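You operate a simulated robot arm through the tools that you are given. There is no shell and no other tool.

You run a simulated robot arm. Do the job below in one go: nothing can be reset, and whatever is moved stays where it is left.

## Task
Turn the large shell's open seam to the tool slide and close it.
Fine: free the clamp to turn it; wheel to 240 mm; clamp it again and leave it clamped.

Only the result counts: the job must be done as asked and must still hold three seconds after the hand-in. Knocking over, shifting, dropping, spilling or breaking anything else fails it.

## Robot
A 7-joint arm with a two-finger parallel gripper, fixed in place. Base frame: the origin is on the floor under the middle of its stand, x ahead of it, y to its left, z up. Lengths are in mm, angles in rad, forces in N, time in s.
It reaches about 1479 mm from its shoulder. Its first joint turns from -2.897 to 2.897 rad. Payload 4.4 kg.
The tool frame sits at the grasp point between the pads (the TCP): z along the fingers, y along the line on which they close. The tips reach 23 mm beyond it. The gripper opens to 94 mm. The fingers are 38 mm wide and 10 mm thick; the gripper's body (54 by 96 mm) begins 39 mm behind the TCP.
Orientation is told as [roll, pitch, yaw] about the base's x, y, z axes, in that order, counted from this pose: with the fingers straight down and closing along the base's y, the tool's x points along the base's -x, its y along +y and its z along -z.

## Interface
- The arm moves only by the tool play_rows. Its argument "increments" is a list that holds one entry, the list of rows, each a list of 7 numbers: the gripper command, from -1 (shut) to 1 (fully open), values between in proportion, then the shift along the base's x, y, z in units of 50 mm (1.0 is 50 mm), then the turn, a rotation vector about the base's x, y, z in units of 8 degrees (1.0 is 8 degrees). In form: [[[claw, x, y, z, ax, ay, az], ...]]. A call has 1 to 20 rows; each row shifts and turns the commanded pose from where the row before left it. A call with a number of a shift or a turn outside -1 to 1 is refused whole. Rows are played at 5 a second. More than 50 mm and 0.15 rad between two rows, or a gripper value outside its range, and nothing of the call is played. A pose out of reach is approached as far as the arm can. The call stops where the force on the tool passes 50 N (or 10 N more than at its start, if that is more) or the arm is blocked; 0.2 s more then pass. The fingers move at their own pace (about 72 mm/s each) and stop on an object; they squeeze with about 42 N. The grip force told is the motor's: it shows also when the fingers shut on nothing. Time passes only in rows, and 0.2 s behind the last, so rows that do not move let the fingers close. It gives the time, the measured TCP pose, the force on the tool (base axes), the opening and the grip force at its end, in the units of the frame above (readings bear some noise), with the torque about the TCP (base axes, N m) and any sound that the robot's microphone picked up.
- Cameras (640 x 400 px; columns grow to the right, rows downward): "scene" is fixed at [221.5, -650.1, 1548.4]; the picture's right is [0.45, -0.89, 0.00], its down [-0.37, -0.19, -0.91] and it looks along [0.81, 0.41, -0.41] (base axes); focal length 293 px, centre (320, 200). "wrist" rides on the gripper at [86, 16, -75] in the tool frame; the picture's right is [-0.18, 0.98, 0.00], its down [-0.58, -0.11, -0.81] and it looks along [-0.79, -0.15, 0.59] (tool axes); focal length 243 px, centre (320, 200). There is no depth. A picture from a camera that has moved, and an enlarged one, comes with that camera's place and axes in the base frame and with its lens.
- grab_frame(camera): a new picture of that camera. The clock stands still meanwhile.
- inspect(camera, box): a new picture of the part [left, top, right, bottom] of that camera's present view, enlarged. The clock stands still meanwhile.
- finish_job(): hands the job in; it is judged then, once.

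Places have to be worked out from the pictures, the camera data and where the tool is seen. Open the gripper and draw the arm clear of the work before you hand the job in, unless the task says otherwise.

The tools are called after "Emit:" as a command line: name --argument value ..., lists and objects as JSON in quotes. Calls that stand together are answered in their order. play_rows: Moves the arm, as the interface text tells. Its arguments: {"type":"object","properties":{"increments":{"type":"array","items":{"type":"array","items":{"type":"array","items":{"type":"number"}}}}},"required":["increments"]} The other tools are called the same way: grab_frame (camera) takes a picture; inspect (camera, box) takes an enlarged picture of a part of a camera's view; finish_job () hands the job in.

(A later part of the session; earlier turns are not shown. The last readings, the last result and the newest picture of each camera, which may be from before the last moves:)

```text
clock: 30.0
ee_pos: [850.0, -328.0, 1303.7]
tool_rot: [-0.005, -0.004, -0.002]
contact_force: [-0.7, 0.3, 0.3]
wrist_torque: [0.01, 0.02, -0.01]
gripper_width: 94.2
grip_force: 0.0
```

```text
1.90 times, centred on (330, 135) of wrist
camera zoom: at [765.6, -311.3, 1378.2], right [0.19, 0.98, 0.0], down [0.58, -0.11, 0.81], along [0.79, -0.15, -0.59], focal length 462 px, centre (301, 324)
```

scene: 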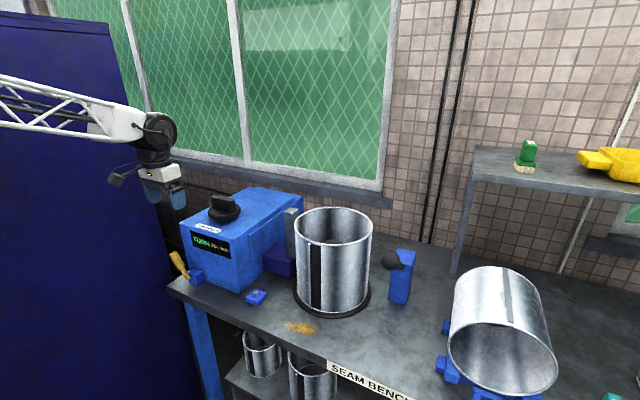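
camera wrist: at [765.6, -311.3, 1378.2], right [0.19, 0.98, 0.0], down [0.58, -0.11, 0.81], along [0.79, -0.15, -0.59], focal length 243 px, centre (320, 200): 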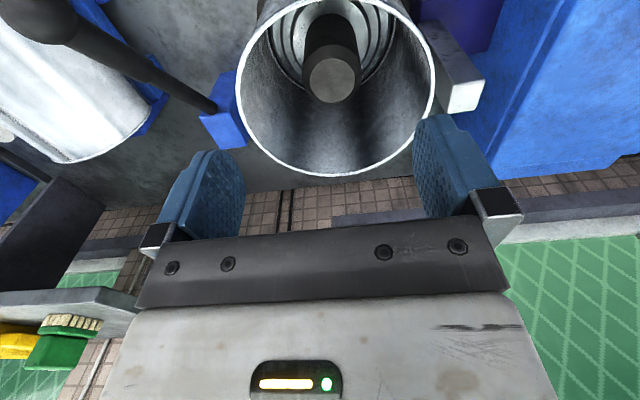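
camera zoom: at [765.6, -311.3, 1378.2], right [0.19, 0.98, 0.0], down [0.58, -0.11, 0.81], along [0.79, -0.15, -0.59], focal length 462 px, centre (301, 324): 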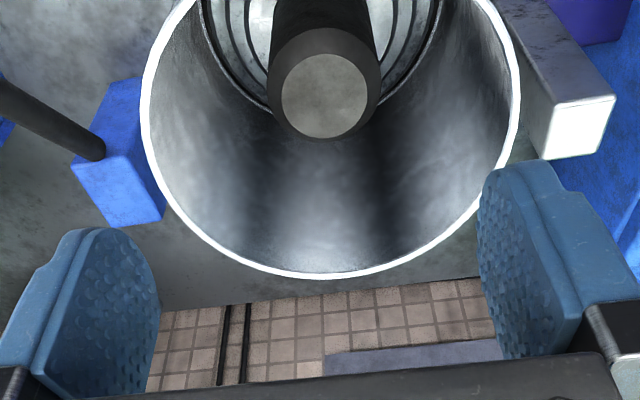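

The rim circle fits a centre near (954, -328), radius about 124, z about 1097. The slide bar top is near (946, -177, 1120), so its inner face is about 132 mm from the axis, which matches 264 mm as a diameter. I'll grip the rim wall on the -y side at (954, -452) and test turning clockwise.

Emit:
play_rows --increments '[[[0, 0.52, -0.62, -0.52, 0, 0, 0], [0, 0.52, -0.62, -0.52, 0, 0, 0], [0, 0.52, -0.62, -0.52, 0, 0, 0], [0, 0.52, -0.62, -0.52, 0, 0, 0], [0, 0, 0, -0.7, 0, 0, 0], [0, 0, 0, -0.7, 0, 0, 0], [0, 0, 0, 0, 0, 0, 0]]]'

Emit:
grab_frame --camera "wrist"

Emit:
inspect --camera "scene" --box '[260, 170, 440, 310]'

```text
clock: 31.6
ee_pos: [953.2, -451.0, 1127.4]
tool_rot: [-0.006, -0.003, -0.003]
contact_force: [0.1, 0.4, -0.4]
wrist_torque: [-0.04, 0.02, 0.03]
gripper_width: 47.0
grip_force: 0.2
```

```text
taken
camera wrist: at [867.8, -434.1, 1201.1], right [0.19, 0.98, 0.0], down [0.58, -0.11, 0.81], along [0.79, -0.15, -0.59], focal length 243 px, centre (320, 200)
```

wrist: 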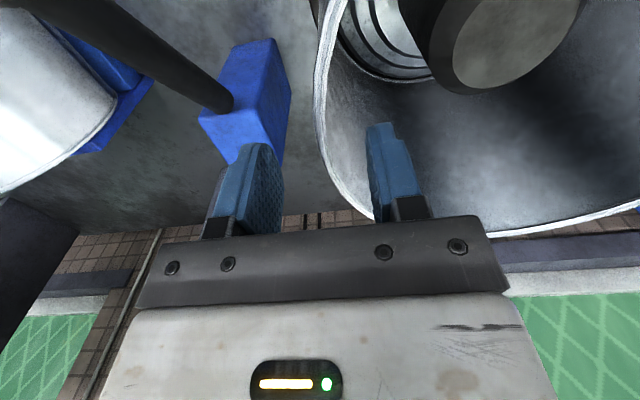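

```text
2.86 times, centred on (350, 240) of scene
camera zoom: at [221.5, -650.1, 1548.4], right [0.45, -0.89, 0.0], down [-0.37, -0.19, -0.91], along [0.81, 0.41, -0.41], focal length 836 px, centre (234, 86)
```

zoom: 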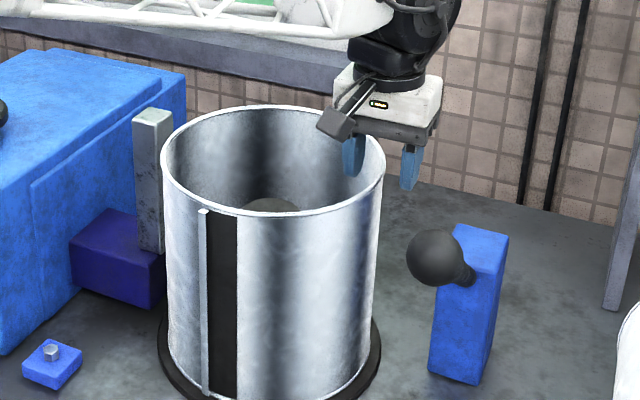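

Emit:
inspect --camera "wrist" --box '[260, 80, 420, 240]'

```text
2.50 times, centred on (340, 160) of wrist
camera zoom: at [867.8, -434.1, 1201.1], right [0.19, 0.98, 0.0], down [0.58, -0.11, 0.81], along [0.79, -0.15, -0.59], focal length 606 px, centre (270, 300)
```

zoom: 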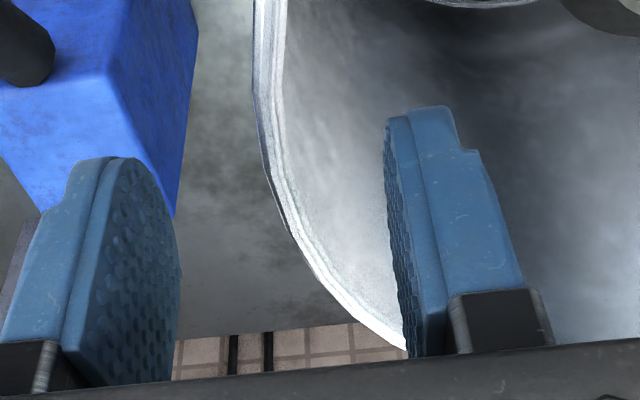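

The rim wall is at y≈-449 near x = 954, so I'll shift +2 mm in y and lower until the pads overlap the wall. Then I'll close.

Emit:
play_rows --increments '[[[0, 0, 0.04, -0.25, 0, 0, 0], [0, 0, 0, -0.25, 0, 0, 0], [0, 0, 0, -0.25, 0, 0, 0], [0, 0, 0, 0, 0, 0, 0], [-1, 0, 0, 0, 0, 0, 0], [-1, 0, 0, 0, 0, 0, 0], [-1, 0, 0, 0, 0, 0, 0], [-1, 0, 0, 0, 0, 0, 0]]]'

Emit:
grab_frame --camera "wrist"

```text
clock: 33.4
ee_pos: [954.3, -447.0, 1091.1]
tool_rot: [-0.004, -0.004, -0.002]
contact_force: [-9.9, 1.3, 2.1]
wrist_torque: [1.08, 0.54, 1.1]
gripper_width: 11.5
grip_force: 42.4
```

```text
taken
camera wrist: at [868.8, -430.7, 1164.8], right [0.19, 0.98, 0.0], down [0.58, -0.11, 0.81], along [0.79, -0.15, -0.59], focal length 243 px, centre (320, 200)
```

wrist: 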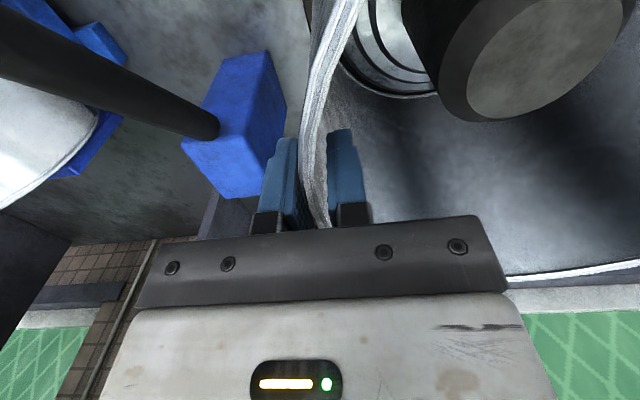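

The rim wall is gripped at 11.5 mm with little force. I'll make a small clockwise test turn of 4.5° about the shell axis and watch the force.

Emit:
play_rows --increments '[[[-1, -0.0935, 0.002, 0, 0, 0, -0.281], [-1, -0.0935, 0.0055, 0, 0, 0, -0.281], [-1, 0, 0, 0, 0, 0, 0]]]'

Emit:
inspect --camera "scene" --box '[260, 190, 440, 330]'

```text
clock: 34.2
ee_pos: [944.7, -447.8, 1090.9]
tool_rot: [-0.005, -0.005, -0.079]
contact_force: [-5.0, 2.9, 0.8]
wrist_torque: [1.03, 0.16, 1.0]
gripper_width: 10.8
grip_force: 42.4
```

```text
2.86 times, centred on (350, 260) of scene
camera zoom: at [221.5, -650.1, 1548.4], right [0.45, -0.89, 0.0], down [-0.37, -0.19, -0.91], along [0.81, 0.41, -0.41], focal length 836 px, centre (234, 29)
```

zoom: 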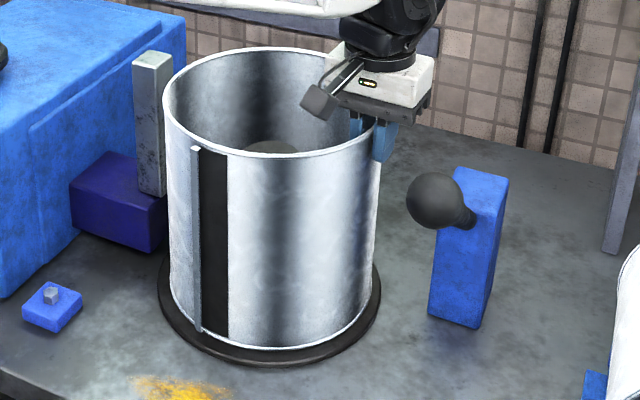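

The shell turns freely now: the seam moved with the grip and the forces stayed low, so the mustard lever is the clamp and it is free. I'll continue clockwise along the arc.

Emit:
play_rows --increments '[[[-1, -0.186, 0.022, 0, 0, 0, -0.5625], [-1, -0.184, 0.037, 0, 0, 0, -0.5625], [-1, -0.181, 0.051, 0, 0, 0, -0.5625], [-1, -0.176, 0.065, 0, 0, 0, -0.5625], [-1, 0, 0, 0, 0, 0, 0]]]'

Emit:
inspect --camera "scene" --box '[260, 190, 440, 330]'

```text
clock: 35.4
ee_pos: [907.8, -440.2, 1090.9]
tool_rot: [-0.006, -0.006, -0.398]
contact_force: [-4.2, 3.7, 4.8]
wrist_torque: [0.96, -0.7, 0.95]
gripper_width: 10.9
grip_force: 41.8
```

```text
2.86 times, centred on (350, 260) of scene
camera zoom: at [221.5, -650.1, 1548.4], right [0.45, -0.89, 0.0], down [-0.37, -0.19, -0.91], along [0.81, 0.41, -0.41], focal length 836 px, centre (234, 29)
```

zoom: 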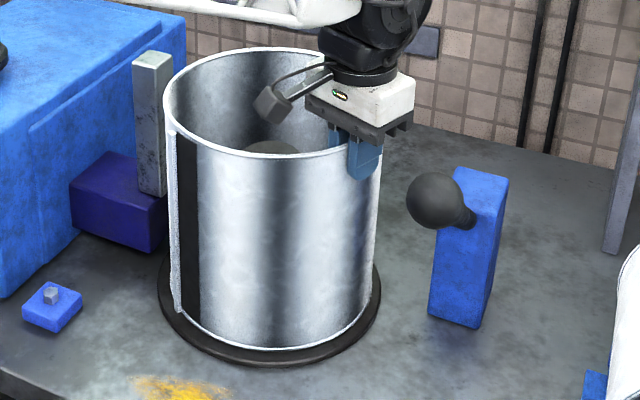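

The seam is following smoothly and forces are small. I'll continue 36° further along the arc.

Emit:
play_rows --increments '[[[-1, -0.17, 0.078, 0, 0, 0, -0.5625], [-1, -0.164, 0.092, 0, 0, 0, -0.5625], [-1, -0.156, 0.104, 0, 0, 0, -0.5625], [-1, -0.147, 0.116, 0, 0, 0, -0.5625], [-1, -0.138, 0.127, 0, 0, 0, -0.5625], [-1, -0.127, 0.138, 0, 0, 0, -0.5625], [-1, -0.116, 0.147, 0, 0, 0, -0.5625], [-1, -0.104, 0.156, 0, 0, 0, -0.5625], [-1, 0, 0, 0, 0, 0, 0]]]'

Emit:
grab_frame --camera "wrist"

Emit:
inspect --camera "scene" --box '[170, 170, 370, 330]'

```text
clock: 37.4
ee_pos: [851.4, -391.3, 1091.7]
tool_rot: [-0.003, -0.005, -1.022]
contact_force: [-3.9, 4.1, 0.4]
wrist_torque: [0.66, 0.04, 0.81]
gripper_width: 10.2
grip_force: 42.4
```

```text
taken
camera wrist: at [822.1, -308.4, 1165.7], right [0.94, 0.35, 0.0], down [0.21, -0.55, 0.81], along [0.28, -0.76, -0.59], focal length 243 px, centre (320, 200)
```

wrist: 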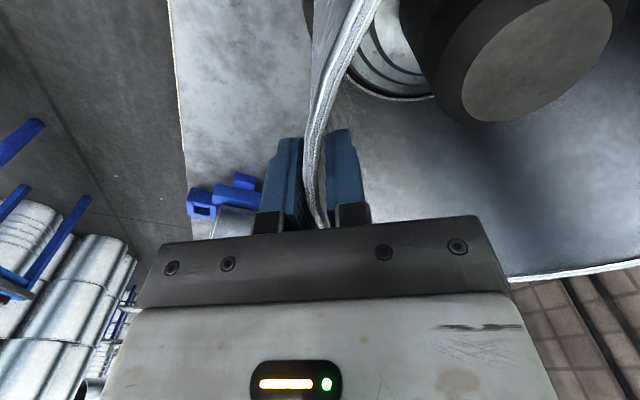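

```text
2.50 times, centred on (270, 250) of scene
camera zoom: at [221.5, -650.1, 1548.4], right [0.45, -0.89, 0.0], down [-0.37, -0.19, -0.91], along [0.81, 0.41, -0.41], focal length 732 px, centre (445, 75)
```

zoom: 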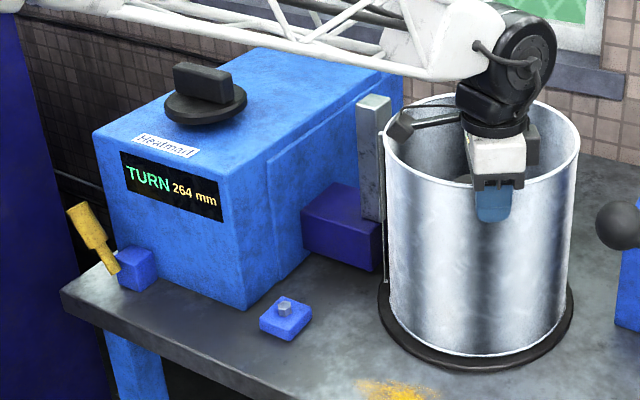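

The shell has turned about 58.5° and the seam is now near 120°, approaching the slide at 90°. I'll continue in steps while watching the display word.

Emit:
play_rows --increments '[[[-1, -0.092, 0.164, 0, 0, 0, -0.5625], [-1, -0.078, 0.17, 0, 0, 0, -0.5625], [-1, -0.065, 0.176, 0, 0, 0, -0.5625], [-1, -0.051, 0.181, 0, 0, 0, -0.5625], [-1, 0, 0, 0, 0, 0, 0]]]'

Emit:
inspect --camera "scene" --box '[170, 170, 370, 330]'

```text
clock: 38.6
ee_pos: [837.4, -357.3, 1090.8]
tool_rot: [-0.005, -0.006, -1.338]
contact_force: [2.0, 0.8, 1.7]
wrist_torque: [-0.66, -1.16, 0.33]
gripper_width: 9.9
grip_force: 41.9
```

```text
2.50 times, centred on (270, 250) of scene
camera zoom: at [221.5, -650.1, 1548.4], right [0.45, -0.89, 0.0], down [-0.37, -0.19, -0.91], along [0.81, 0.41, -0.41], focal length 732 px, centre (445, 75)
```

zoom: 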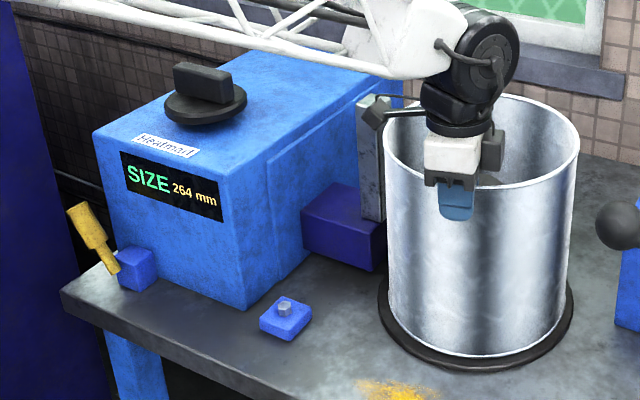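

The display switched from "TURN" to "SIZE 264 mm", so the seam is within the alignment band. I'll go two more steps toward my computed 89° to be well centred, and check the display again.

Emit:
play_rows --increments '[[[-1, -0.037, 0.184, 0, 0, 0, -0.5625], [-1, -0.022, 0.186, 0, 0, 0, -0.5625], [-1, 0, 0, 0, 0, 0, 0]]]'

Emit:
inspect --camera "scene" --box '[170, 170, 370, 330]'

```text
clock: 39.4
ee_pos: [834.8, -338.0, 1090.2]
tool_rot: [-0.003, -0.003, -1.494]
contact_force: [0.2, 2.1, 0.7]
wrist_torque: [-0.25, -0.97, 0.38]
gripper_width: 10.2
grip_force: 41.7
```

```text
2.50 times, centred on (270, 250) of scene
camera zoom: at [221.5, -650.1, 1548.4], right [0.45, -0.89, 0.0], down [-0.37, -0.19, -0.91], along [0.81, 0.41, -0.41], focal length 732 px, centre (445, 75)
```

zoom: 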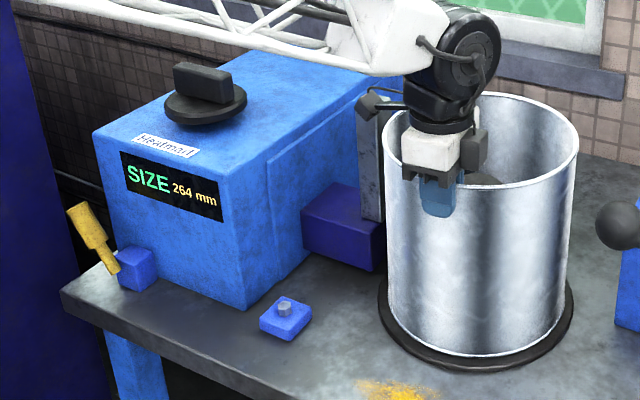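

Still "SIZE" at 85.5° of turn. I'll release, rise, and go over the machine looking toward -y to check the seam against the slide bar.

Emit:
play_rows --increments '[[[0, 0, 0, 0, 0, 0, 0], [0, 0, 0, 0, 0, 0, 0], [0, 0, 0, 0, 0, 0, 0], [0, 0, 0, 0.9, 0, 0, 0], [0, 0, 0, 0.9, 0, 0, 0], [0, 0, 0, 0.9, 0, 0, 0], [0, 0, 0, 0.9, 0, 0, 0], [0, 0, 0, 0.9, 0, 0, 0], [0, 0.18, 0.9, 0, 0, 0, -0.06], [0, 0.18, 0.9, 0, 0, 0, -0.06], [0, 0.18, 0.9, 0, 0, 0, -0.06], [0, 0.18, 0.9, 0, 0, 0, -0.06], [0, 0.18, 0.9, 0, 0, 0, -0.06], [0, 0.18, 0.9, 0, 0, 0, -0.06], [0, 0.18, 0.9, 0, 0, 0, -0.06], [0, 0, 0, 0, 0, 0, -0.1]]]'

Emit:
grab_frame --camera "wrist"

Emit:
inspect --camera "scene" --box '[170, 170, 370, 330]'

```text
clock: 42.8
ee_pos: [894.9, -24.2, 1314.7]
tool_rot: [-0.004, -0.004, -1.568]
contact_force: [-0.4, -0.3, 0.0]
wrist_torque: [0.02, -0.02, 0.03]
gripper_width: 47.0
grip_force: 0.1
```

```text
taken
camera wrist: at [913.8, 63.8, 1389.9], right [0.98, -0.18, 0.0], down [-0.1, -0.58, 0.81], along [-0.15, -0.8, -0.59], focal length 243 px, centre (320, 200)
```

wrist: 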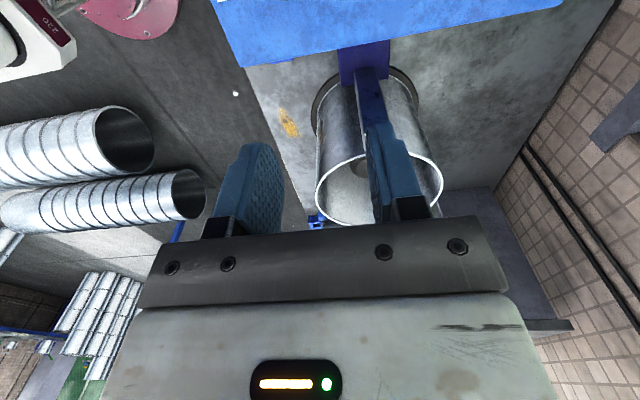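

```text
2.50 times, centred on (270, 250) of scene
camera zoom: at [221.5, -650.1, 1548.4], right [0.45, -0.89, 0.0], down [-0.37, -0.19, -0.91], along [0.81, 0.41, -0.41], focal length 732 px, centre (445, 75)
```

zoom: 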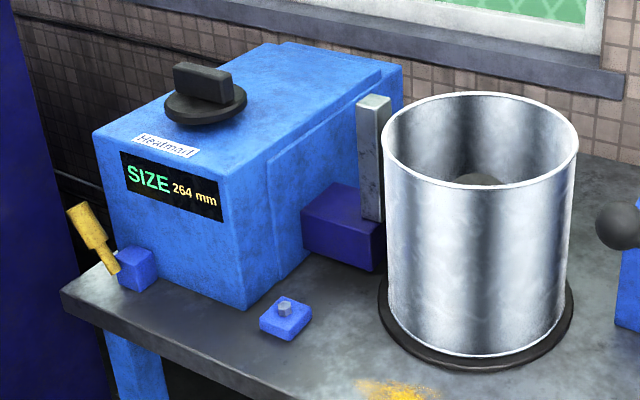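

The right finger hides the seam area, so I'll open the gripper fully and look again.

Emit:
play_rows --increments '[[[1, 0.3, -0.6, 0, 0, 0, 0], [1, 0.3, -0.6, 0, 0, 0, 0], [1, 0, 0, 0, 0, 0, 0]]]'

Emit:
grab_frame --camera "wrist"

Emit:
inspect --camera "wrist" --box '[250, 40, 430, 240]'

```text
clock: 43.6
ee_pos: [927.9, -84.3, 1315.7]
tool_rot: [-0.005, -0.003, -1.566]
contact_force: [-0.1, 0.1, 0.1]
wrist_torque: [-0.02, 0.02, -0.01]
gripper_width: 94.1
grip_force: 0.0
```

```text
taken
camera wrist: at [945.4, 3.6, 1389.8], right [0.98, -0.18, 0.0], down [-0.1, -0.58, 0.81], along [-0.15, -0.8, -0.59], focal length 243 px, centre (320, 200)
```

wrist: 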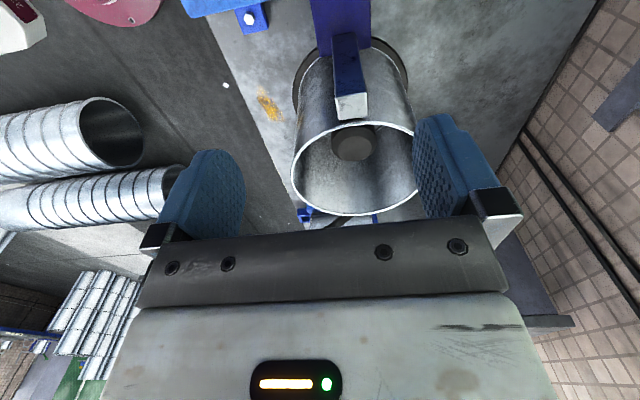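

```text
2.00 times, centred on (340, 140) of wrist
camera zoom: at [945.4, 3.6, 1389.8], right [0.98, -0.18, 0.0], down [-0.1, -0.58, 0.81], along [-0.15, -0.8, -0.59], focal length 485 px, centre (280, 320)
```

zoom: 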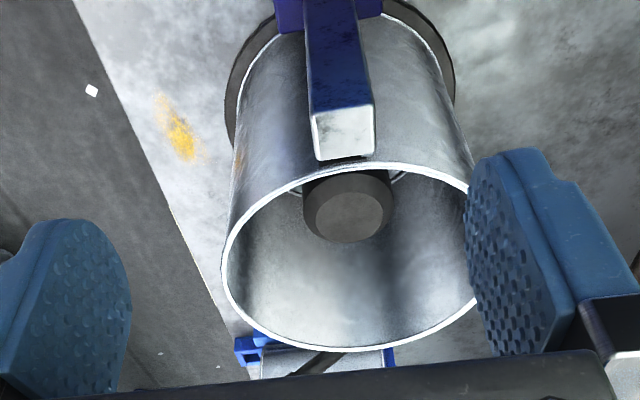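

The bar covers the seam from this side, so the seam is somewhere behind it. I'll zoom the fixed camera onto the inside of the shell's +y wall to see the gap.

Emit:
inspect --camera "scene" --box '[280, 200, 340, 250]'

Emit:
inspect --camera "wrist" --box '[300, 50, 420, 150]'

```text
8.00 times, centred on (310, 225) of scene
camera zoom: at [221.5, -650.1, 1548.4], right [0.45, -0.89, 0.0], down [-0.37, -0.19, -0.91], along [0.81, 0.41, -0.41], focal length 2341 px, centre (400, 0)
```

zoom: 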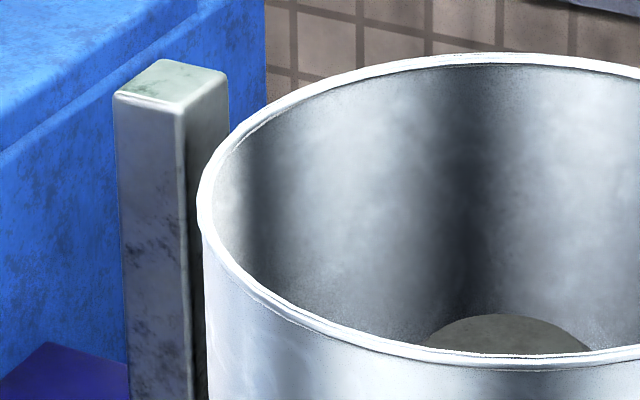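

```text
4.00 times, centred on (360, 100) of wrist
camera zoom: at [945.4, 3.6, 1389.8], right [0.98, -0.18, 0.0], down [-0.1, -0.58, 0.81], along [-0.15, -0.8, -0.59], focal length 970 px, centre (160, 600)
```

zoom: 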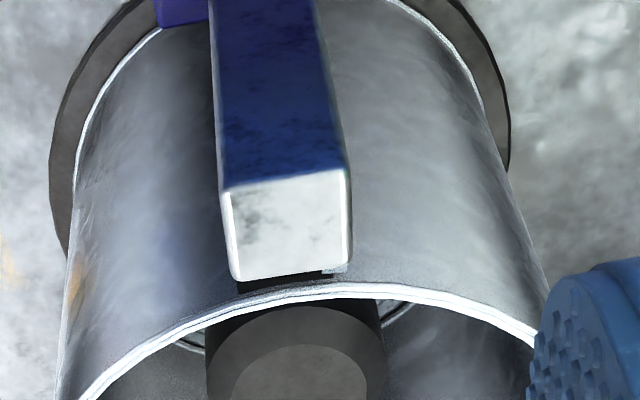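

Zoomed, the dark gap spans x≈932–961 behind the bar, whose centre is at x≈952. It is within about 3° of the slide and the display agrees, so alignment is good. Next is SIZE: I'll move above the wheel knob to see its bar handle.

Emit:
play_rows --increments '[[[1, -0.32, 0.615, 0, 0, 0, 0], [1, -0.32, 0.615, 0, 0, 0, 0], [1, -0.32, 0.615, -0.3, 0, 0, 0], [1, -0.32, 0.615, -0.3, 0, 0, 0], [1, 0, 0, -0.4, 0, 0, 0], [1, 0, 0, 0, 0, 0, 0]]]'

Emit:
grab_frame --camera "wrist"

Emit:
inspect --camera "scene" --box '[180, 170, 280, 270]'

```text
clock: 45.0
ee_pos: [863.8, 43.4, 1266.3]
tool_rot: [-0.007, -0.003, -1.568]
contact_force: [0.7, 0.6, 0.4]
wrist_torque: [0.04, 0.0, -0.01]
gripper_width: 94.0
grip_force: 0.2
```

```text
taken
camera wrist: at [881.7, 129.5, 1339.9], right [0.98, -0.18, 0.0], down [-0.1, -0.58, 0.81], along [-0.15, -0.8, -0.59], focal length 243 px, centre (320, 200)
```

wrist: 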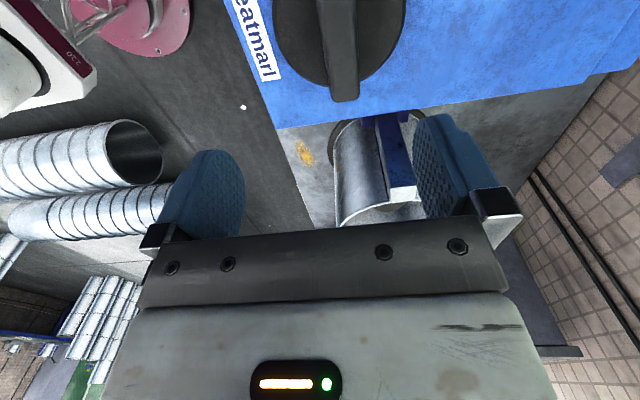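

```text
4.00 times, centred on (230, 220) of scene
camera zoom: at [221.5, -650.1, 1548.4], right [0.45, -0.89, 0.0], down [-0.37, -0.19, -0.91], along [0.81, 0.41, -0.41], focal length 1170 px, centre (680, 120)
```

zoom: 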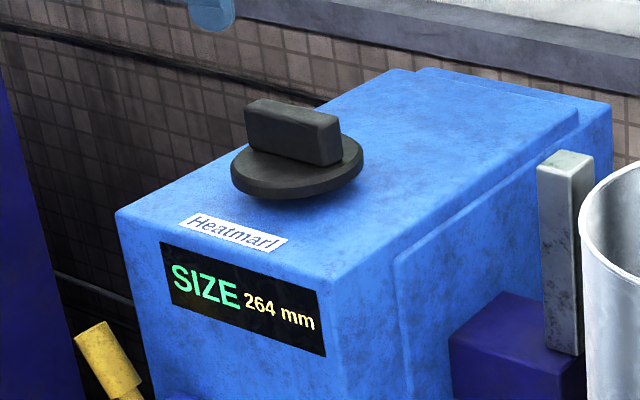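

The knob is cut off at the top of the view, so I'll shift back in +y to see it whole.

Emit:
play_rows --increments '[[[1, 0, 0.8, 0.2, 0, 0, 0], [1, 0, 0.8, 0.2, 0, 0, 0], [1, 0, 0.4, 0, 0, 0, 0], [1, 0, 0, 0, 0, 0, 0]]]'

Emit:
inspect --camera "wrist" --box '[220, 0, 440, 200]'

```text
clock: 46.0
ee_pos: [864.2, 142.7, 1286.8]
tool_rot: [-0.006, -0.004, -1.568]
contact_force: [0.2, 0.1, 0.3]
wrist_torque: [0.0, 0.0, -0.02]
gripper_width: 94.0
grip_force: 0.1
```

```text
2.00 times, centred on (330, 100) of wrist
camera zoom: at [881.8, 229.3, 1360.5], right [0.98, -0.18, 0.0], down [-0.1, -0.58, 0.81], along [-0.15, -0.8, -0.59], focal length 485 px, centre (300, 400)
```

zoom: 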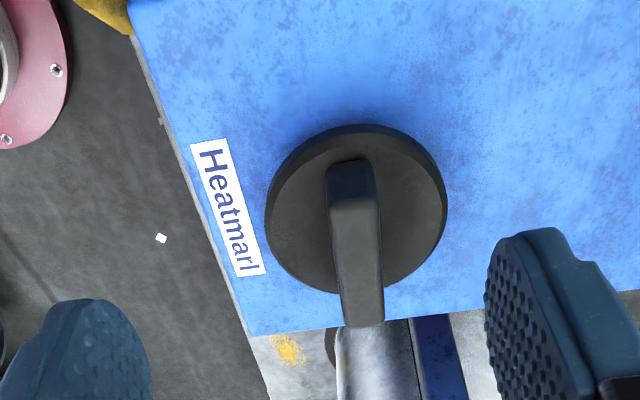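

Emit:
inspect --camera "scene" --box '[200, 185, 260, 230]'

Emit:
inspect --camera "wrist" --box '[290, 50, 410, 170]'

```text
8.89 times, centred on (230, 208) of scene
camera zoom: at [221.5, -650.1, 1548.4], right [0.45, -0.89, 0.0], down [-0.37, -0.19, -0.91], along [0.81, 0.41, -0.41], focal length 2601 px, centre (1120, 133)
```

zoom: 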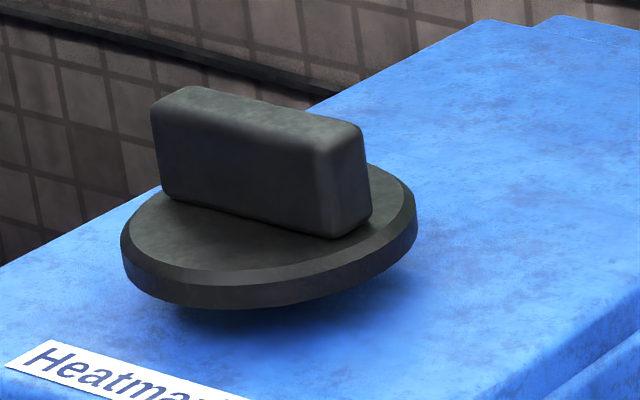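

```text
3.33 times, centred on (350, 110) of wrist
camera zoom: at [881.8, 229.3, 1360.5], right [0.98, -0.18, 0.0], down [-0.1, -0.58, 0.81], along [-0.15, -0.8, -0.59], focal length 809 px, centre (220, 500)
```

zoom: 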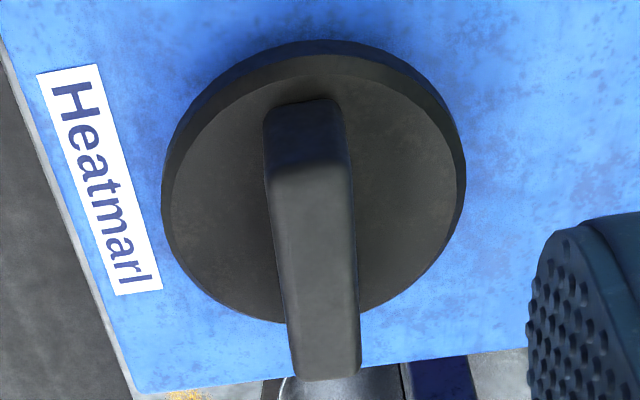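

The knob axis triangulates to (881.5, 56.5), with its bar running along y (8 to 94), about 24 mm thick, top z≈1145 and disc top z≈1101. I'll come over it at yaw -90 and lower so the fingers straddle the bar.

Emit:
play_rows --increments '[[[1, 0.116, -0.575, -0.3, 0, 0, 0], [1, 0.116, -0.575, -0.4, 0, 0, 0], [1, 0.116, -0.575, -0.5, 0, 0, 0], [1, 0, 0, -0.6, 0, 0, 0], [1, 0, 0, 0, 0, 0, 0]]]'

Emit:
grab_frame --camera "wrist"

Emit:
inspect --camera "scene" --box '[170, 140, 290, 260]'

```text
clock: 47.2
ee_pos: [881.5, 54.1, 1195.9]
tool_rot: [-0.006, -0.003, -1.565]
contact_force: [0.0, -0.6, -0.7]
wrist_torque: [-0.02, 0.01, 0.03]
gripper_width: 94.0
grip_force: 0.1
```

```text
taken
camera wrist: at [899.2, 140.4, 1269.8], right [0.98, -0.18, 0.0], down [-0.1, -0.58, 0.81], along [-0.15, -0.8, -0.59], focal length 243 px, centre (320, 200)
```

wrist: 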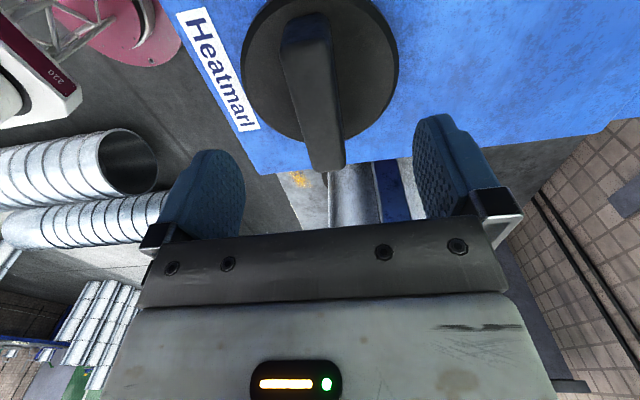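

```text
3.33 times, centred on (230, 200) of scene
camera zoom: at [221.5, -650.1, 1548.4], right [0.45, -0.89, 0.0], down [-0.37, -0.19, -0.91], along [0.81, 0.41, -0.41], focal length 975 px, centre (620, 200)
```

zoom: 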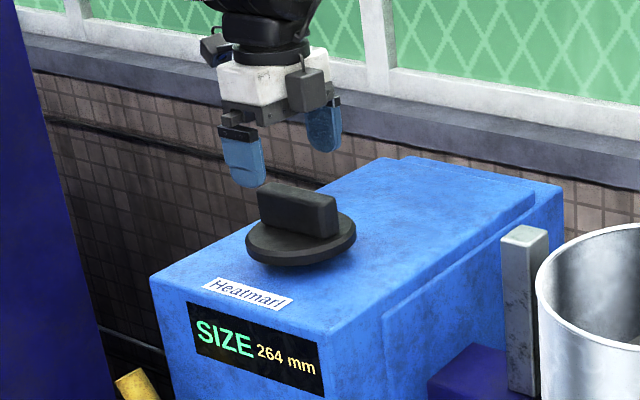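

Alignment over the bar looks right. I'll lower to TCP z≈1131 (tips about 1108, above the disc) and close on the bar.

Emit:
play_rows --increments '[[[1, 0, 0.03, -0.5, 0, 0, 0], [1, 0, 0, -0.5, 0, 0, 0], [1, 0, 0, -0.3, 0, 0, 0], [1, 0, 0, 0, 0, 0, 0], [-1, 0, 0, 0, 0, 0, 0], [-1, 0, 0, 0, 0, 0, 0], [-1, 0, 0, 0, 0, 0, 0], [-1, 0, 0, 0, 0, 0, 0]]]'

Emit:
grab_frame --camera "wrist"

Emit:
inspect --camera "scene" --box '[170, 140, 310, 280]'

```text
clock: 48.9
ee_pos: [880.3, 55.1, 1131.4]
tool_rot: [-0.009, -0.005, -1.568]
contact_force: [-25.3, 1.1, 6.3]
wrist_torque: [-0.22, -1.69, -1.64]
gripper_width: 26.2
grip_force: 44.7
stopped in row 8: the force on the tool passed its limit at 58 N (the readings are from after the stop); the commanded pose is now the measured one
```

```text
taken
camera wrist: at [898.4, 142.0, 1204.3], right [0.98, -0.18, -0.01], down [-0.1, -0.58, 0.81], along [-0.15, -0.8, -0.59], focal length 243 px, centre (320, 200)
```

wrist: 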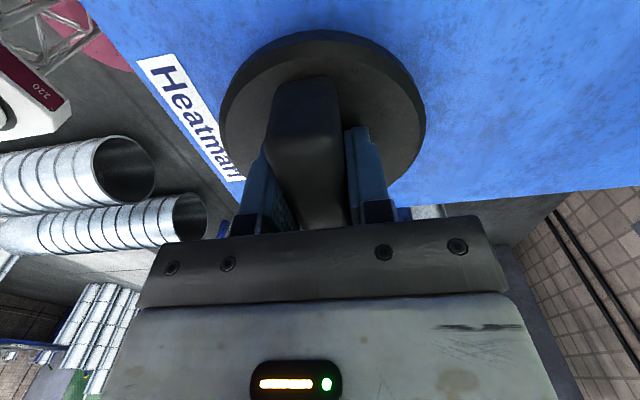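

```text
2.86 times, centred on (240, 210) of scene
camera zoom: at [221.5, -650.1, 1548.4], right [0.45, -0.89, 0.0], down [-0.37, -0.19, -0.91], along [0.81, 0.41, -0.41], focal length 836 px, centre (549, 171)
```

zoom: 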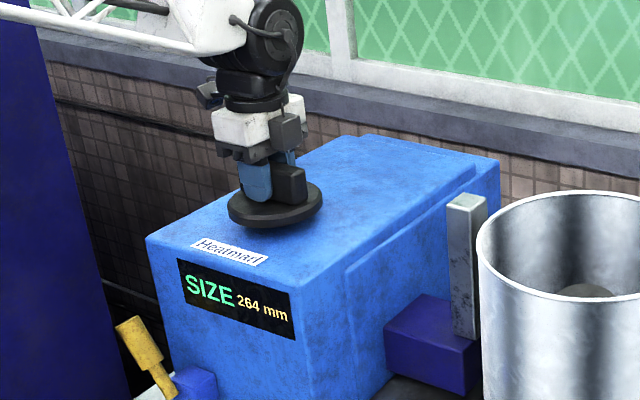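

The bar is gripped at 26 mm, but a -25 N x force shows I'm about 1.5 mm too far +x. I'll correct that and wait a moment.

Emit:
play_rows --increments '[[[-1, -0.03, 0, 0, 0, 0, 0], [-1, 0, 0, 0, 0, 0, 0]]]'

```text
clock: 49.5
ee_pos: [881.6, 55.6, 1130.0]
tool_rot: [-0.006, -0.004, -1.568]
contact_force: [24.9, -3.9, 4.9]
wrist_torque: [-0.56, -1.79, -1.44]
gripper_width: 26.2
grip_force: 45.0
```

The force flipped to +25 N, so the right correction is half of that. I'll move +0.7 mm, then try a small test turn of 6° counterclockwise and read the display.

Emit:
play_rows --increments '[[[-1, 0.015, 0, 0, 0, 0, 0], [-1, 0, 0, 0, 0, 0, 0.375], [-1, 0, 0, 0, 0, 0, 0.375], [-1, 0, 0, 0, 0, 0, 0]]]'

Emit:
inspect --camera "scene" --box '[170, 190, 290, 280]'

```text
clock: 50.5
ee_pos: [880.9, 55.9, 1129.4]
tool_rot: [-0.009, -0.003, -1.461]
contact_force: [-2.3, 0.7, 11.4]
wrist_torque: [0.02, -1.5, -1.63]
gripper_width: 30.4
grip_force: 45.2
```

```text
4.44 times, centred on (230, 235) of scene
camera zoom: at [221.5, -650.1, 1548.4], right [0.45, -0.89, 0.0], down [-0.37, -0.19, -0.91], along [0.81, 0.41, -0.41], focal length 1300 px, centre (720, 44)
```

zoom: 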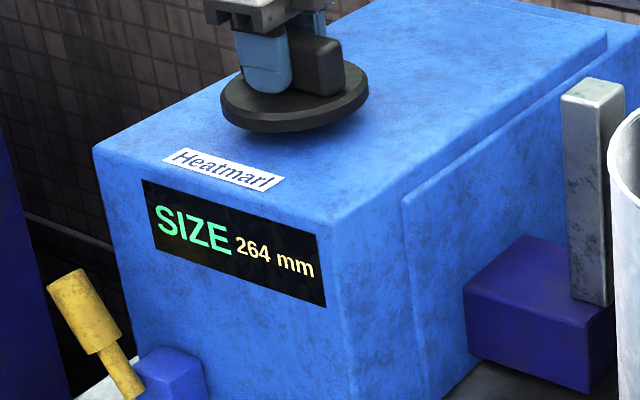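

The gripper twisted on the bar (width grew to 30 mm) and the reading stayed 264. That direction seems to be at its stop, so I'll turn back and go 8° clockwise.

Emit:
play_rows --increments '[[[-1, 0, 0, 0, 0, 0, -0.75], [-1, 0, 0, 0, 0, 0, -0.5], [-1, 0, 0, 0, 0, 0, -0.5], [-1, 0, 0, 0, 0, 0, 0]]]'

Emit:
inspect --camera "scene" --box '[170, 190, 290, 280]'

```text
clock: 51.6
ee_pos: [882.0, 55.6, 1129.7]
tool_rot: [-0.007, -0.005, -1.707]
contact_force: [14.1, 0.6, -4.2]
wrist_torque: [-0.21, -2.13, 0.09]
gripper_width: 26.2
grip_force: 45.0
stopped in row 4: the force on the tool passed its limit at 52 N (the readings are from after the stop); the commanded pose is now the measured one
```

```text
4.44 times, centred on (230, 235) of scene
camera zoom: at [221.5, -650.1, 1548.4], right [0.45, -0.89, 0.0], down [-0.37, -0.19, -0.91], along [0.81, 0.41, -0.41], focal length 1300 px, centre (720, 44)
```

zoom: 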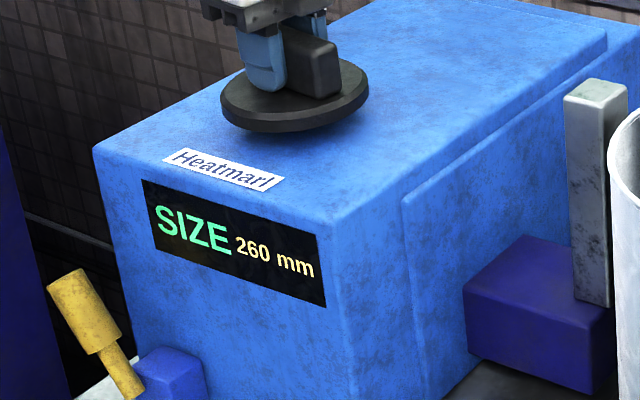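

Clockwise works: 8° moved the reading from 264 to 260 mm, so about 0.5 mm per degree and 240 mm needs about 48° in total. I'll continue clockwise in small steps, checking force and display.

Emit:
play_rows --increments '[[[-1, 0.006, 0, 0, 0, 0, -0.4], [-1, 0, 0, 0, 0, 0, -0.4], [-1, 0, 0, 0, 0, 0, -0.4], [-1, 0, 0, 0, 0, 0, 0]]]'

Emit:
inspect --camera "scene" --box '[170, 190, 290, 280]'

```text
clock: 52.6
ee_pos: [881.3, 54.4, 1129.5]
tool_rot: [-0.005, -0.004, -1.875]
contact_force: [15.0, -0.2, -5.0]
wrist_torque: [-0.63, -1.75, 0.29]
gripper_width: 25.9
grip_force: 45.1
stopped in row 4: the force on the tool passed its limit at 51 N (the readings are from after the stop); the commanded pose is now the measured one
```

```text
4.44 times, centred on (230, 235) of scene
camera zoom: at [221.5, -650.1, 1548.4], right [0.45, -0.89, 0.0], down [-0.37, -0.19, -0.91], along [0.81, 0.41, -0.41], focal length 1300 px, centre (720, 44)
```

zoom: 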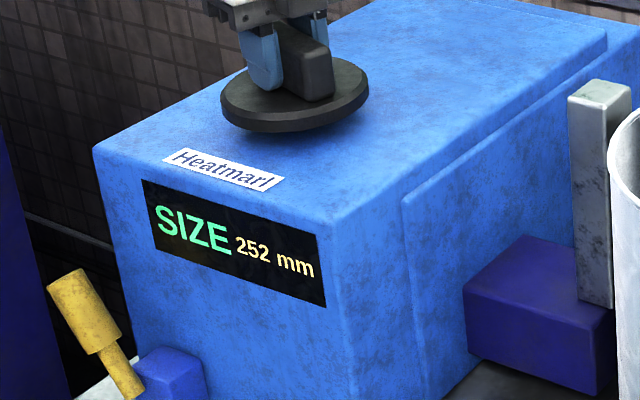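

Now 252 mm after about 17.6° of turn. I'll ease +x slightly to relieve the side force and continue with smaller turns.

Emit:
play_rows --increments '[[[-1, 0.012, 0, 0, 0, 0, -0.3], [-1, 0.006, 0, 0, 0, 0, -0.3], [-1, 0, 0, 0, 0, 0, 0]]]'

Emit:
inspect --camera "scene" --box '[170, 190, 290, 280]'

```text
clock: 53.5
ee_pos: [881.5, 55.9, 1130.0]
tool_rot: [-0.006, -0.004, -1.96]
contact_force: [4.8, -9.6, -7.5]
wrist_torque: [-0.39, -1.78, 0.03]
gripper_width: 26.5
grip_force: 45.2
```

```text
4.44 times, centred on (230, 235) of scene
camera zoom: at [221.5, -650.1, 1548.4], right [0.45, -0.89, 0.0], down [-0.37, -0.19, -0.91], along [0.81, 0.41, -0.41], focal length 1300 px, centre (720, 44)
```

zoom: 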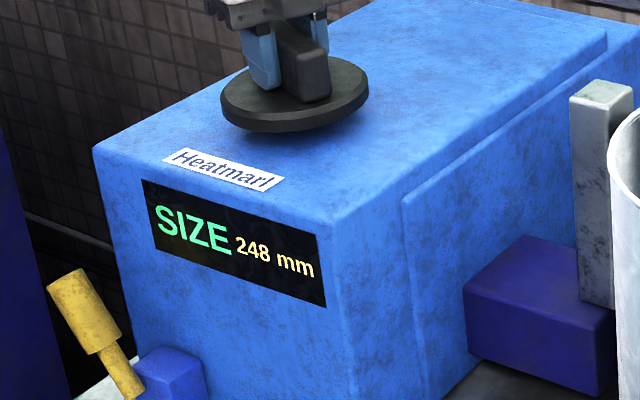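

It now reads 248 mm at about 22.5° of turn, and the display moves in 4 mm steps. I'll continue gently toward 240.

Emit:
play_rows --increments '[[[-1, 0.003, -0.004, 0, 0, 0, -0.3], [-1, 0.003, -0.004, 0, 0, 0, -0.3], [-1, 0, 0, 0, 0, 0, 0]]]'

Emit:
inspect --camera "scene" --box '[170, 190, 290, 280]'

```text
clock: 54.2
ee_pos: [882.3, 55.4, 1129.2]
tool_rot: [-0.006, -0.004, -2.043]
contact_force: [24.0, -8.4, -7.2]
wrist_torque: [-1.9, -0.77, 0.11]
gripper_width: 26.0
grip_force: 45.3
```

```text
4.44 times, centred on (230, 235) of scene
camera zoom: at [221.5, -650.1, 1548.4], right [0.45, -0.89, 0.0], down [-0.37, -0.19, -0.91], along [0.81, 0.41, -0.41], focal length 1300 px, centre (720, 44)
```

zoom: 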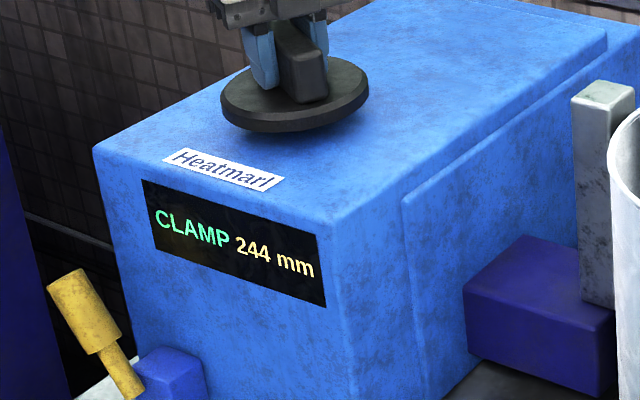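

The display changed to "CLAMP 244 mm", so the size is already in its band, but I want exactly 240. I'll relieve the side force and turn about 5.6° more.

Emit:
play_rows --increments '[[[-1, 0.012, -0.004, 0, 0, 0, -0.35], [-1, 0.004, -0.004, 0, 0, 0, -0.35], [-1, 0, 0, 0, 0, 0, 0]]]'

Emit:
inspect --camera "scene" --box '[170, 190, 290, 280]'

```text
clock: 55.0
ee_pos: [883.3, 54.5, 1129.6]
tool_rot: [-0.004, -0.003, -2.141]
contact_force: [18.5, 5.5, -9.7]
wrist_torque: [-1.15, -1.11, -0.1]
gripper_width: 26.5
grip_force: 45.4
```

```text
4.44 times, centred on (230, 235) of scene
camera zoom: at [221.5, -650.1, 1548.4], right [0.45, -0.89, 0.0], down [-0.37, -0.19, -0.91], along [0.81, 0.41, -0.41], focal length 1300 px, centre (720, 44)
```

zoom: 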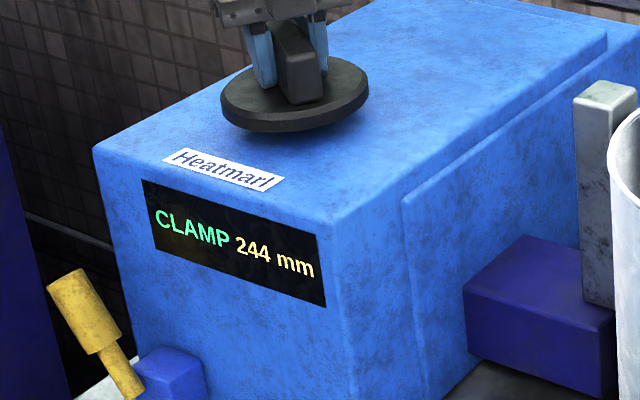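

Still 244 at 32.8°. The thresholds fit 0.667 mm per degree, so 240 mm should sit at 36°, and I'll turn 3.2° more.

Emit:
play_rows --increments '[[[-1, 0.01, 0.0, 0, 0, 0, -0.2], [-1, 0.0, 0.0, 0, 0, 0, -0.2], [-1, 0, 0, 0, 0, 0, 0]]]'

Emit:
inspect --camera "scene" --box '[170, 190, 290, 280]'

```text
clock: 55.9
ee_pos: [883.8, 54.8, 1130.4]
tool_rot: [-0.004, -0.004, -2.197]
contact_force: [10.4, 13.6, -10.9]
wrist_torque: [-1.09, -1.2, -0.03]
gripper_width: 26.1
grip_force: 44.4
```

```text
4.44 times, centred on (230, 235) of scene
camera zoom: at [221.5, -650.1, 1548.4], right [0.45, -0.89, 0.0], down [-0.37, -0.19, -0.91], along [0.81, 0.41, -0.41], focal length 1300 px, centre (720, 44)
```

zoom: 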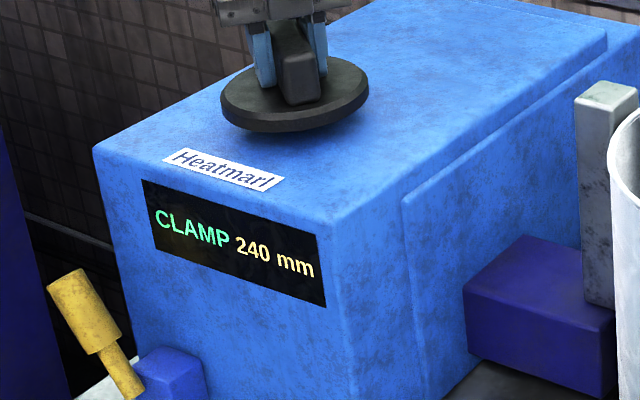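

The display reads "CLAMP 240 mm", and torque about the knob is nearly zero. I'll release the knob gently and rise straight up, then check that the reading holds.

Emit:
play_rows --increments '[[[0.3, 0, 0, 0, 0, 0, 0], [0.3, 0, 0, 0, 0, 0, 0], [0.3, 0, 0, 0, 0, 0, 0], [0.3, 0, 0, 0.6, 0, 0, 0], [0.3, 0, 0, 0.8, 0, 0, 0], [0.3, 0, 0, 0.8, 0, 0, 0]]]'

Emit:
inspect --camera "scene" --box '[170, 170, 370, 330]'

Emit:
grab_frame --camera "wrist"

```text
clock: 57.2
ee_pos: [883.9, 52.5, 1240.8]
tool_rot: [-0.006, -0.005, -2.196]
contact_force: [0.4, -0.9, -1.0]
wrist_torque: [-0.01, 0.0, 0.04]
gripper_width: 61.1
grip_force: 0.1
```

```text
2.50 times, centred on (270, 250) of scene
camera zoom: at [221.5, -650.1, 1548.4], right [0.45, -0.89, 0.0], down [-0.37, -0.19, -0.91], along [0.81, 0.41, -0.41], focal length 732 px, centre (445, 75)
```

zoom: 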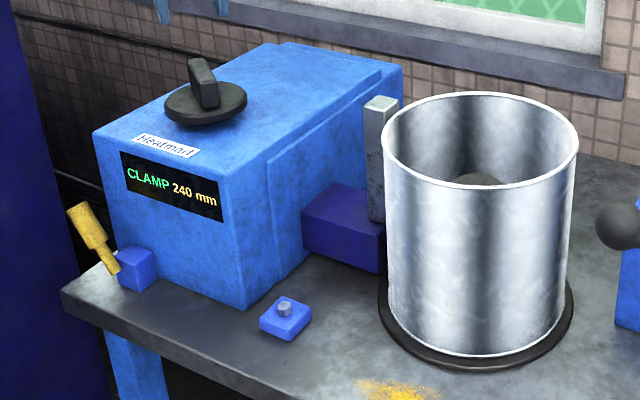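

```text
taken
camera wrist: at [949.3, 114.0, 1314.2], right [0.69, -0.72, -0.01], down [-0.42, -0.41, 0.81], along [-0.59, -0.56, -0.59], focal length 243 px, centre (320, 200)
```

wrist: 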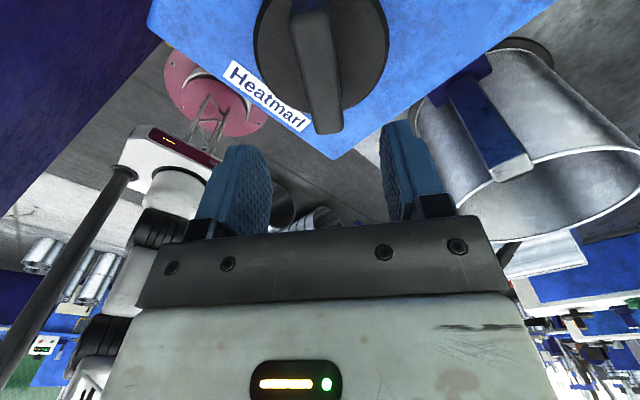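

Released, and it still reads "CLAMP 240 mm". The clamp lever's end is now at about (732, 159, 973), so I'll return to yaw 0 with fingers shut. Then I'll come down on its +y side at y≈200.

Emit:
play_rows --increments '[[[0.3, 0, 0, 0.4, 0, 0, 0.984], [0.3, -0.2, 0.18, 0, 0, 0, 0.984], [0.3, -0.22, 0.2, -0.07, 0, 0, 0.984], [0.3, -0.22, 0.2, -0.07, 0, 0, 0.984], [-1, -0.22, 0.2, -0.07, 0, 0, 0.984], [-1, -0.22, 0.2, -0.07, 0, 0, 0.984], [-1, -0.22, 0.2, -0.07, 0, 0, 0.984], [-1, -0.22, 0.2, -0.07, 0, 0, 0.984], [-1, -0.22, 0.2, -0.07, 0, 0, 0.984], [-1, -0.22, 0.2, -0.07, 0, 0, 0.984], [-1, -0.22, 0.2, -0.07, 0, 0, 0.984], [-1, -0.22, 0.2, -0.07, 0, 0, 0.984], [-1, -0.22, 0.2, -0.07, 0, 0, 0.984], [-1, -0.22, 0.2, -0.07, 0, 0, 0.984], [-1, -0.22, 0.2, -0.07, 0, 0, 0.984], [-1, -0.22, 0.2, -0.07, 0, 0, 0.984], [-1, 0, 0, 0, 0, 0, 0]]]'

Emit:
grab_frame --camera "wrist"

Emit:
grab_frame --camera "scene"

```text
clock: 60.9
ee_pos: [719.2, 203.7, 1210.8]
tool_rot: [-0.006, -0.003, 0.002]
contact_force: [-0.5, 0.5, 0.6]
wrist_torque: [0.04, -0.06, -0.02]
gripper_width: 0.0
grip_force: 41.4
```

```text
taken
camera wrist: at [634.0, 220.2, 1284.4], right [0.18, 0.98, -0.01], down [0.58, -0.1, 0.81], along [0.8, -0.15, -0.59], focal length 243 px, centre (320, 200)
```

wrist: 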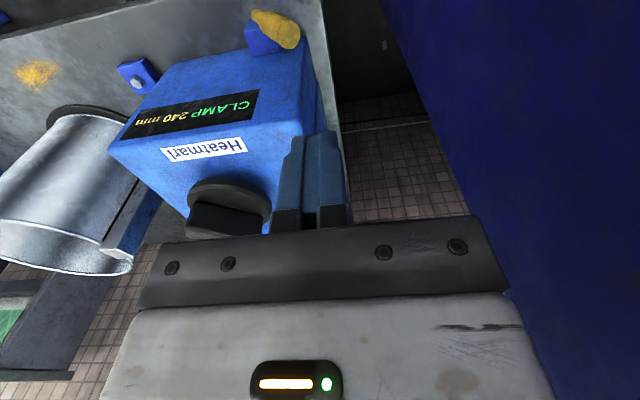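

```text
taken
```

scene: 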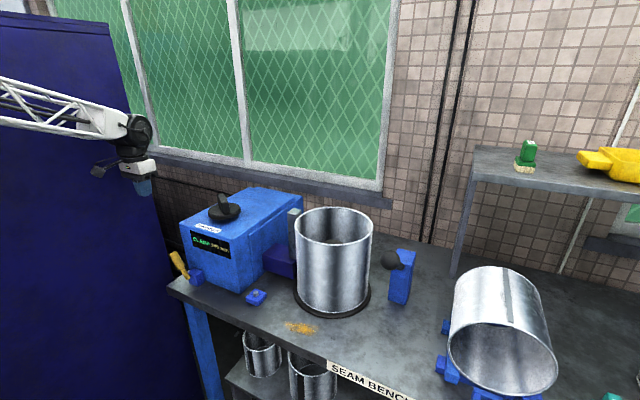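

I'm at (719, 204, 1211) with fingers shut, clear of the cabinet and on the +y side of the clamp lever. I'll lower to z≈980.

Emit:
play_rows --increments '[[[-1, 0, 0, -0.95, 0, 0, 0], [-1, 0, 0, -0.95, 0, 0, 0], [-1, 0, 0, -0.95, 0, 0, 0], [-1, 0, 0, -0.95, 0, 0, 0], [-1, 0, 0, -0.8, 0, 0, 0], [-1, 0, 0, 0, 0, 0, 0]]]'

Emit:
grab_frame --camera "wrist"

```text
clock: 62.2
ee_pos: [721.1, 205.1, 981.3]
tool_rot: [-0.004, -0.004, 0.001]
contact_force: [-0.5, 0.1, 0.5]
wrist_torque: [0.02, -0.01, 0.02]
gripper_width: 0.1
grip_force: 41.8
```

```text
taken
camera wrist: at [634.6, 221.3, 1054.9], right [0.18, 0.98, 0.0], down [0.58, -0.1, 0.81], along [0.8, -0.15, -0.59], focal length 243 px, centre (320, 200)
```

wrist: 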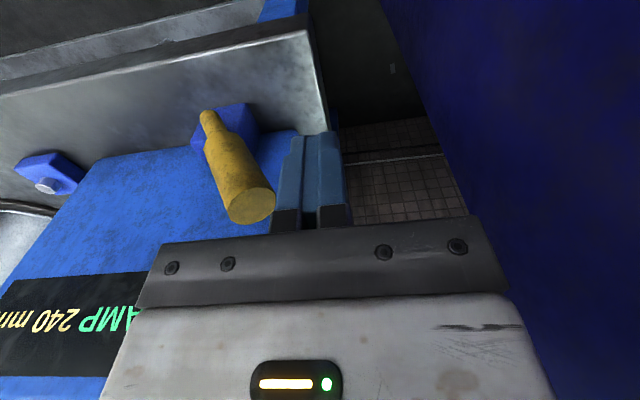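

The fingers are beside the lever's grip. I'll push it toward -y, to the original clamped side.

Emit:
play_rows --increments '[[[-1, 0, -0.3, 0, 0, 0, 0], [-1, 0, -0.3, 0, 0, 0, 0], [-1, 0, -0.3, 0, 0, 0, 0], [-1, 0, -0.3, 0, 0, 0, 0], [-1, 0, -0.3, 0, 0, 0, 0], [-1, 0, -0.2, 0, 0, 0, 0], [-1, 0, -0.2, 0, 0, 0, 0], [-1, 0, -0.1, 0, 0, 0, 0], [-1, 0, 0, 0, 0, 0, 0]]]'

Emit:
grab_frame --camera "wrist"

```text
clock: 64.2
ee_pos: [719.6, 103.1, 982.4]
tool_rot: [-0.006, -0.005, 0.003]
contact_force: [1.2, 0.5, 0.0]
wrist_torque: [-0.03, 0.0, 0.03]
gripper_width: 0.0
grip_force: 42.0
```

```text
taken
camera wrist: at [634.3, 119.5, 1055.7], right [0.18, 0.98, 0.0], down [0.58, -0.1, 0.81], along [0.8, -0.15, -0.59], focal length 243 px, centre (320, 200)
```

wrist: 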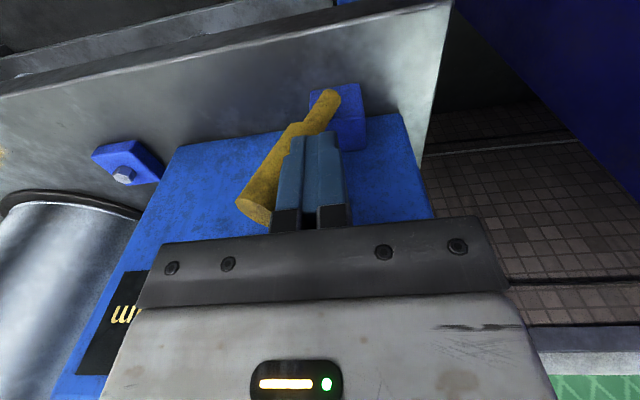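

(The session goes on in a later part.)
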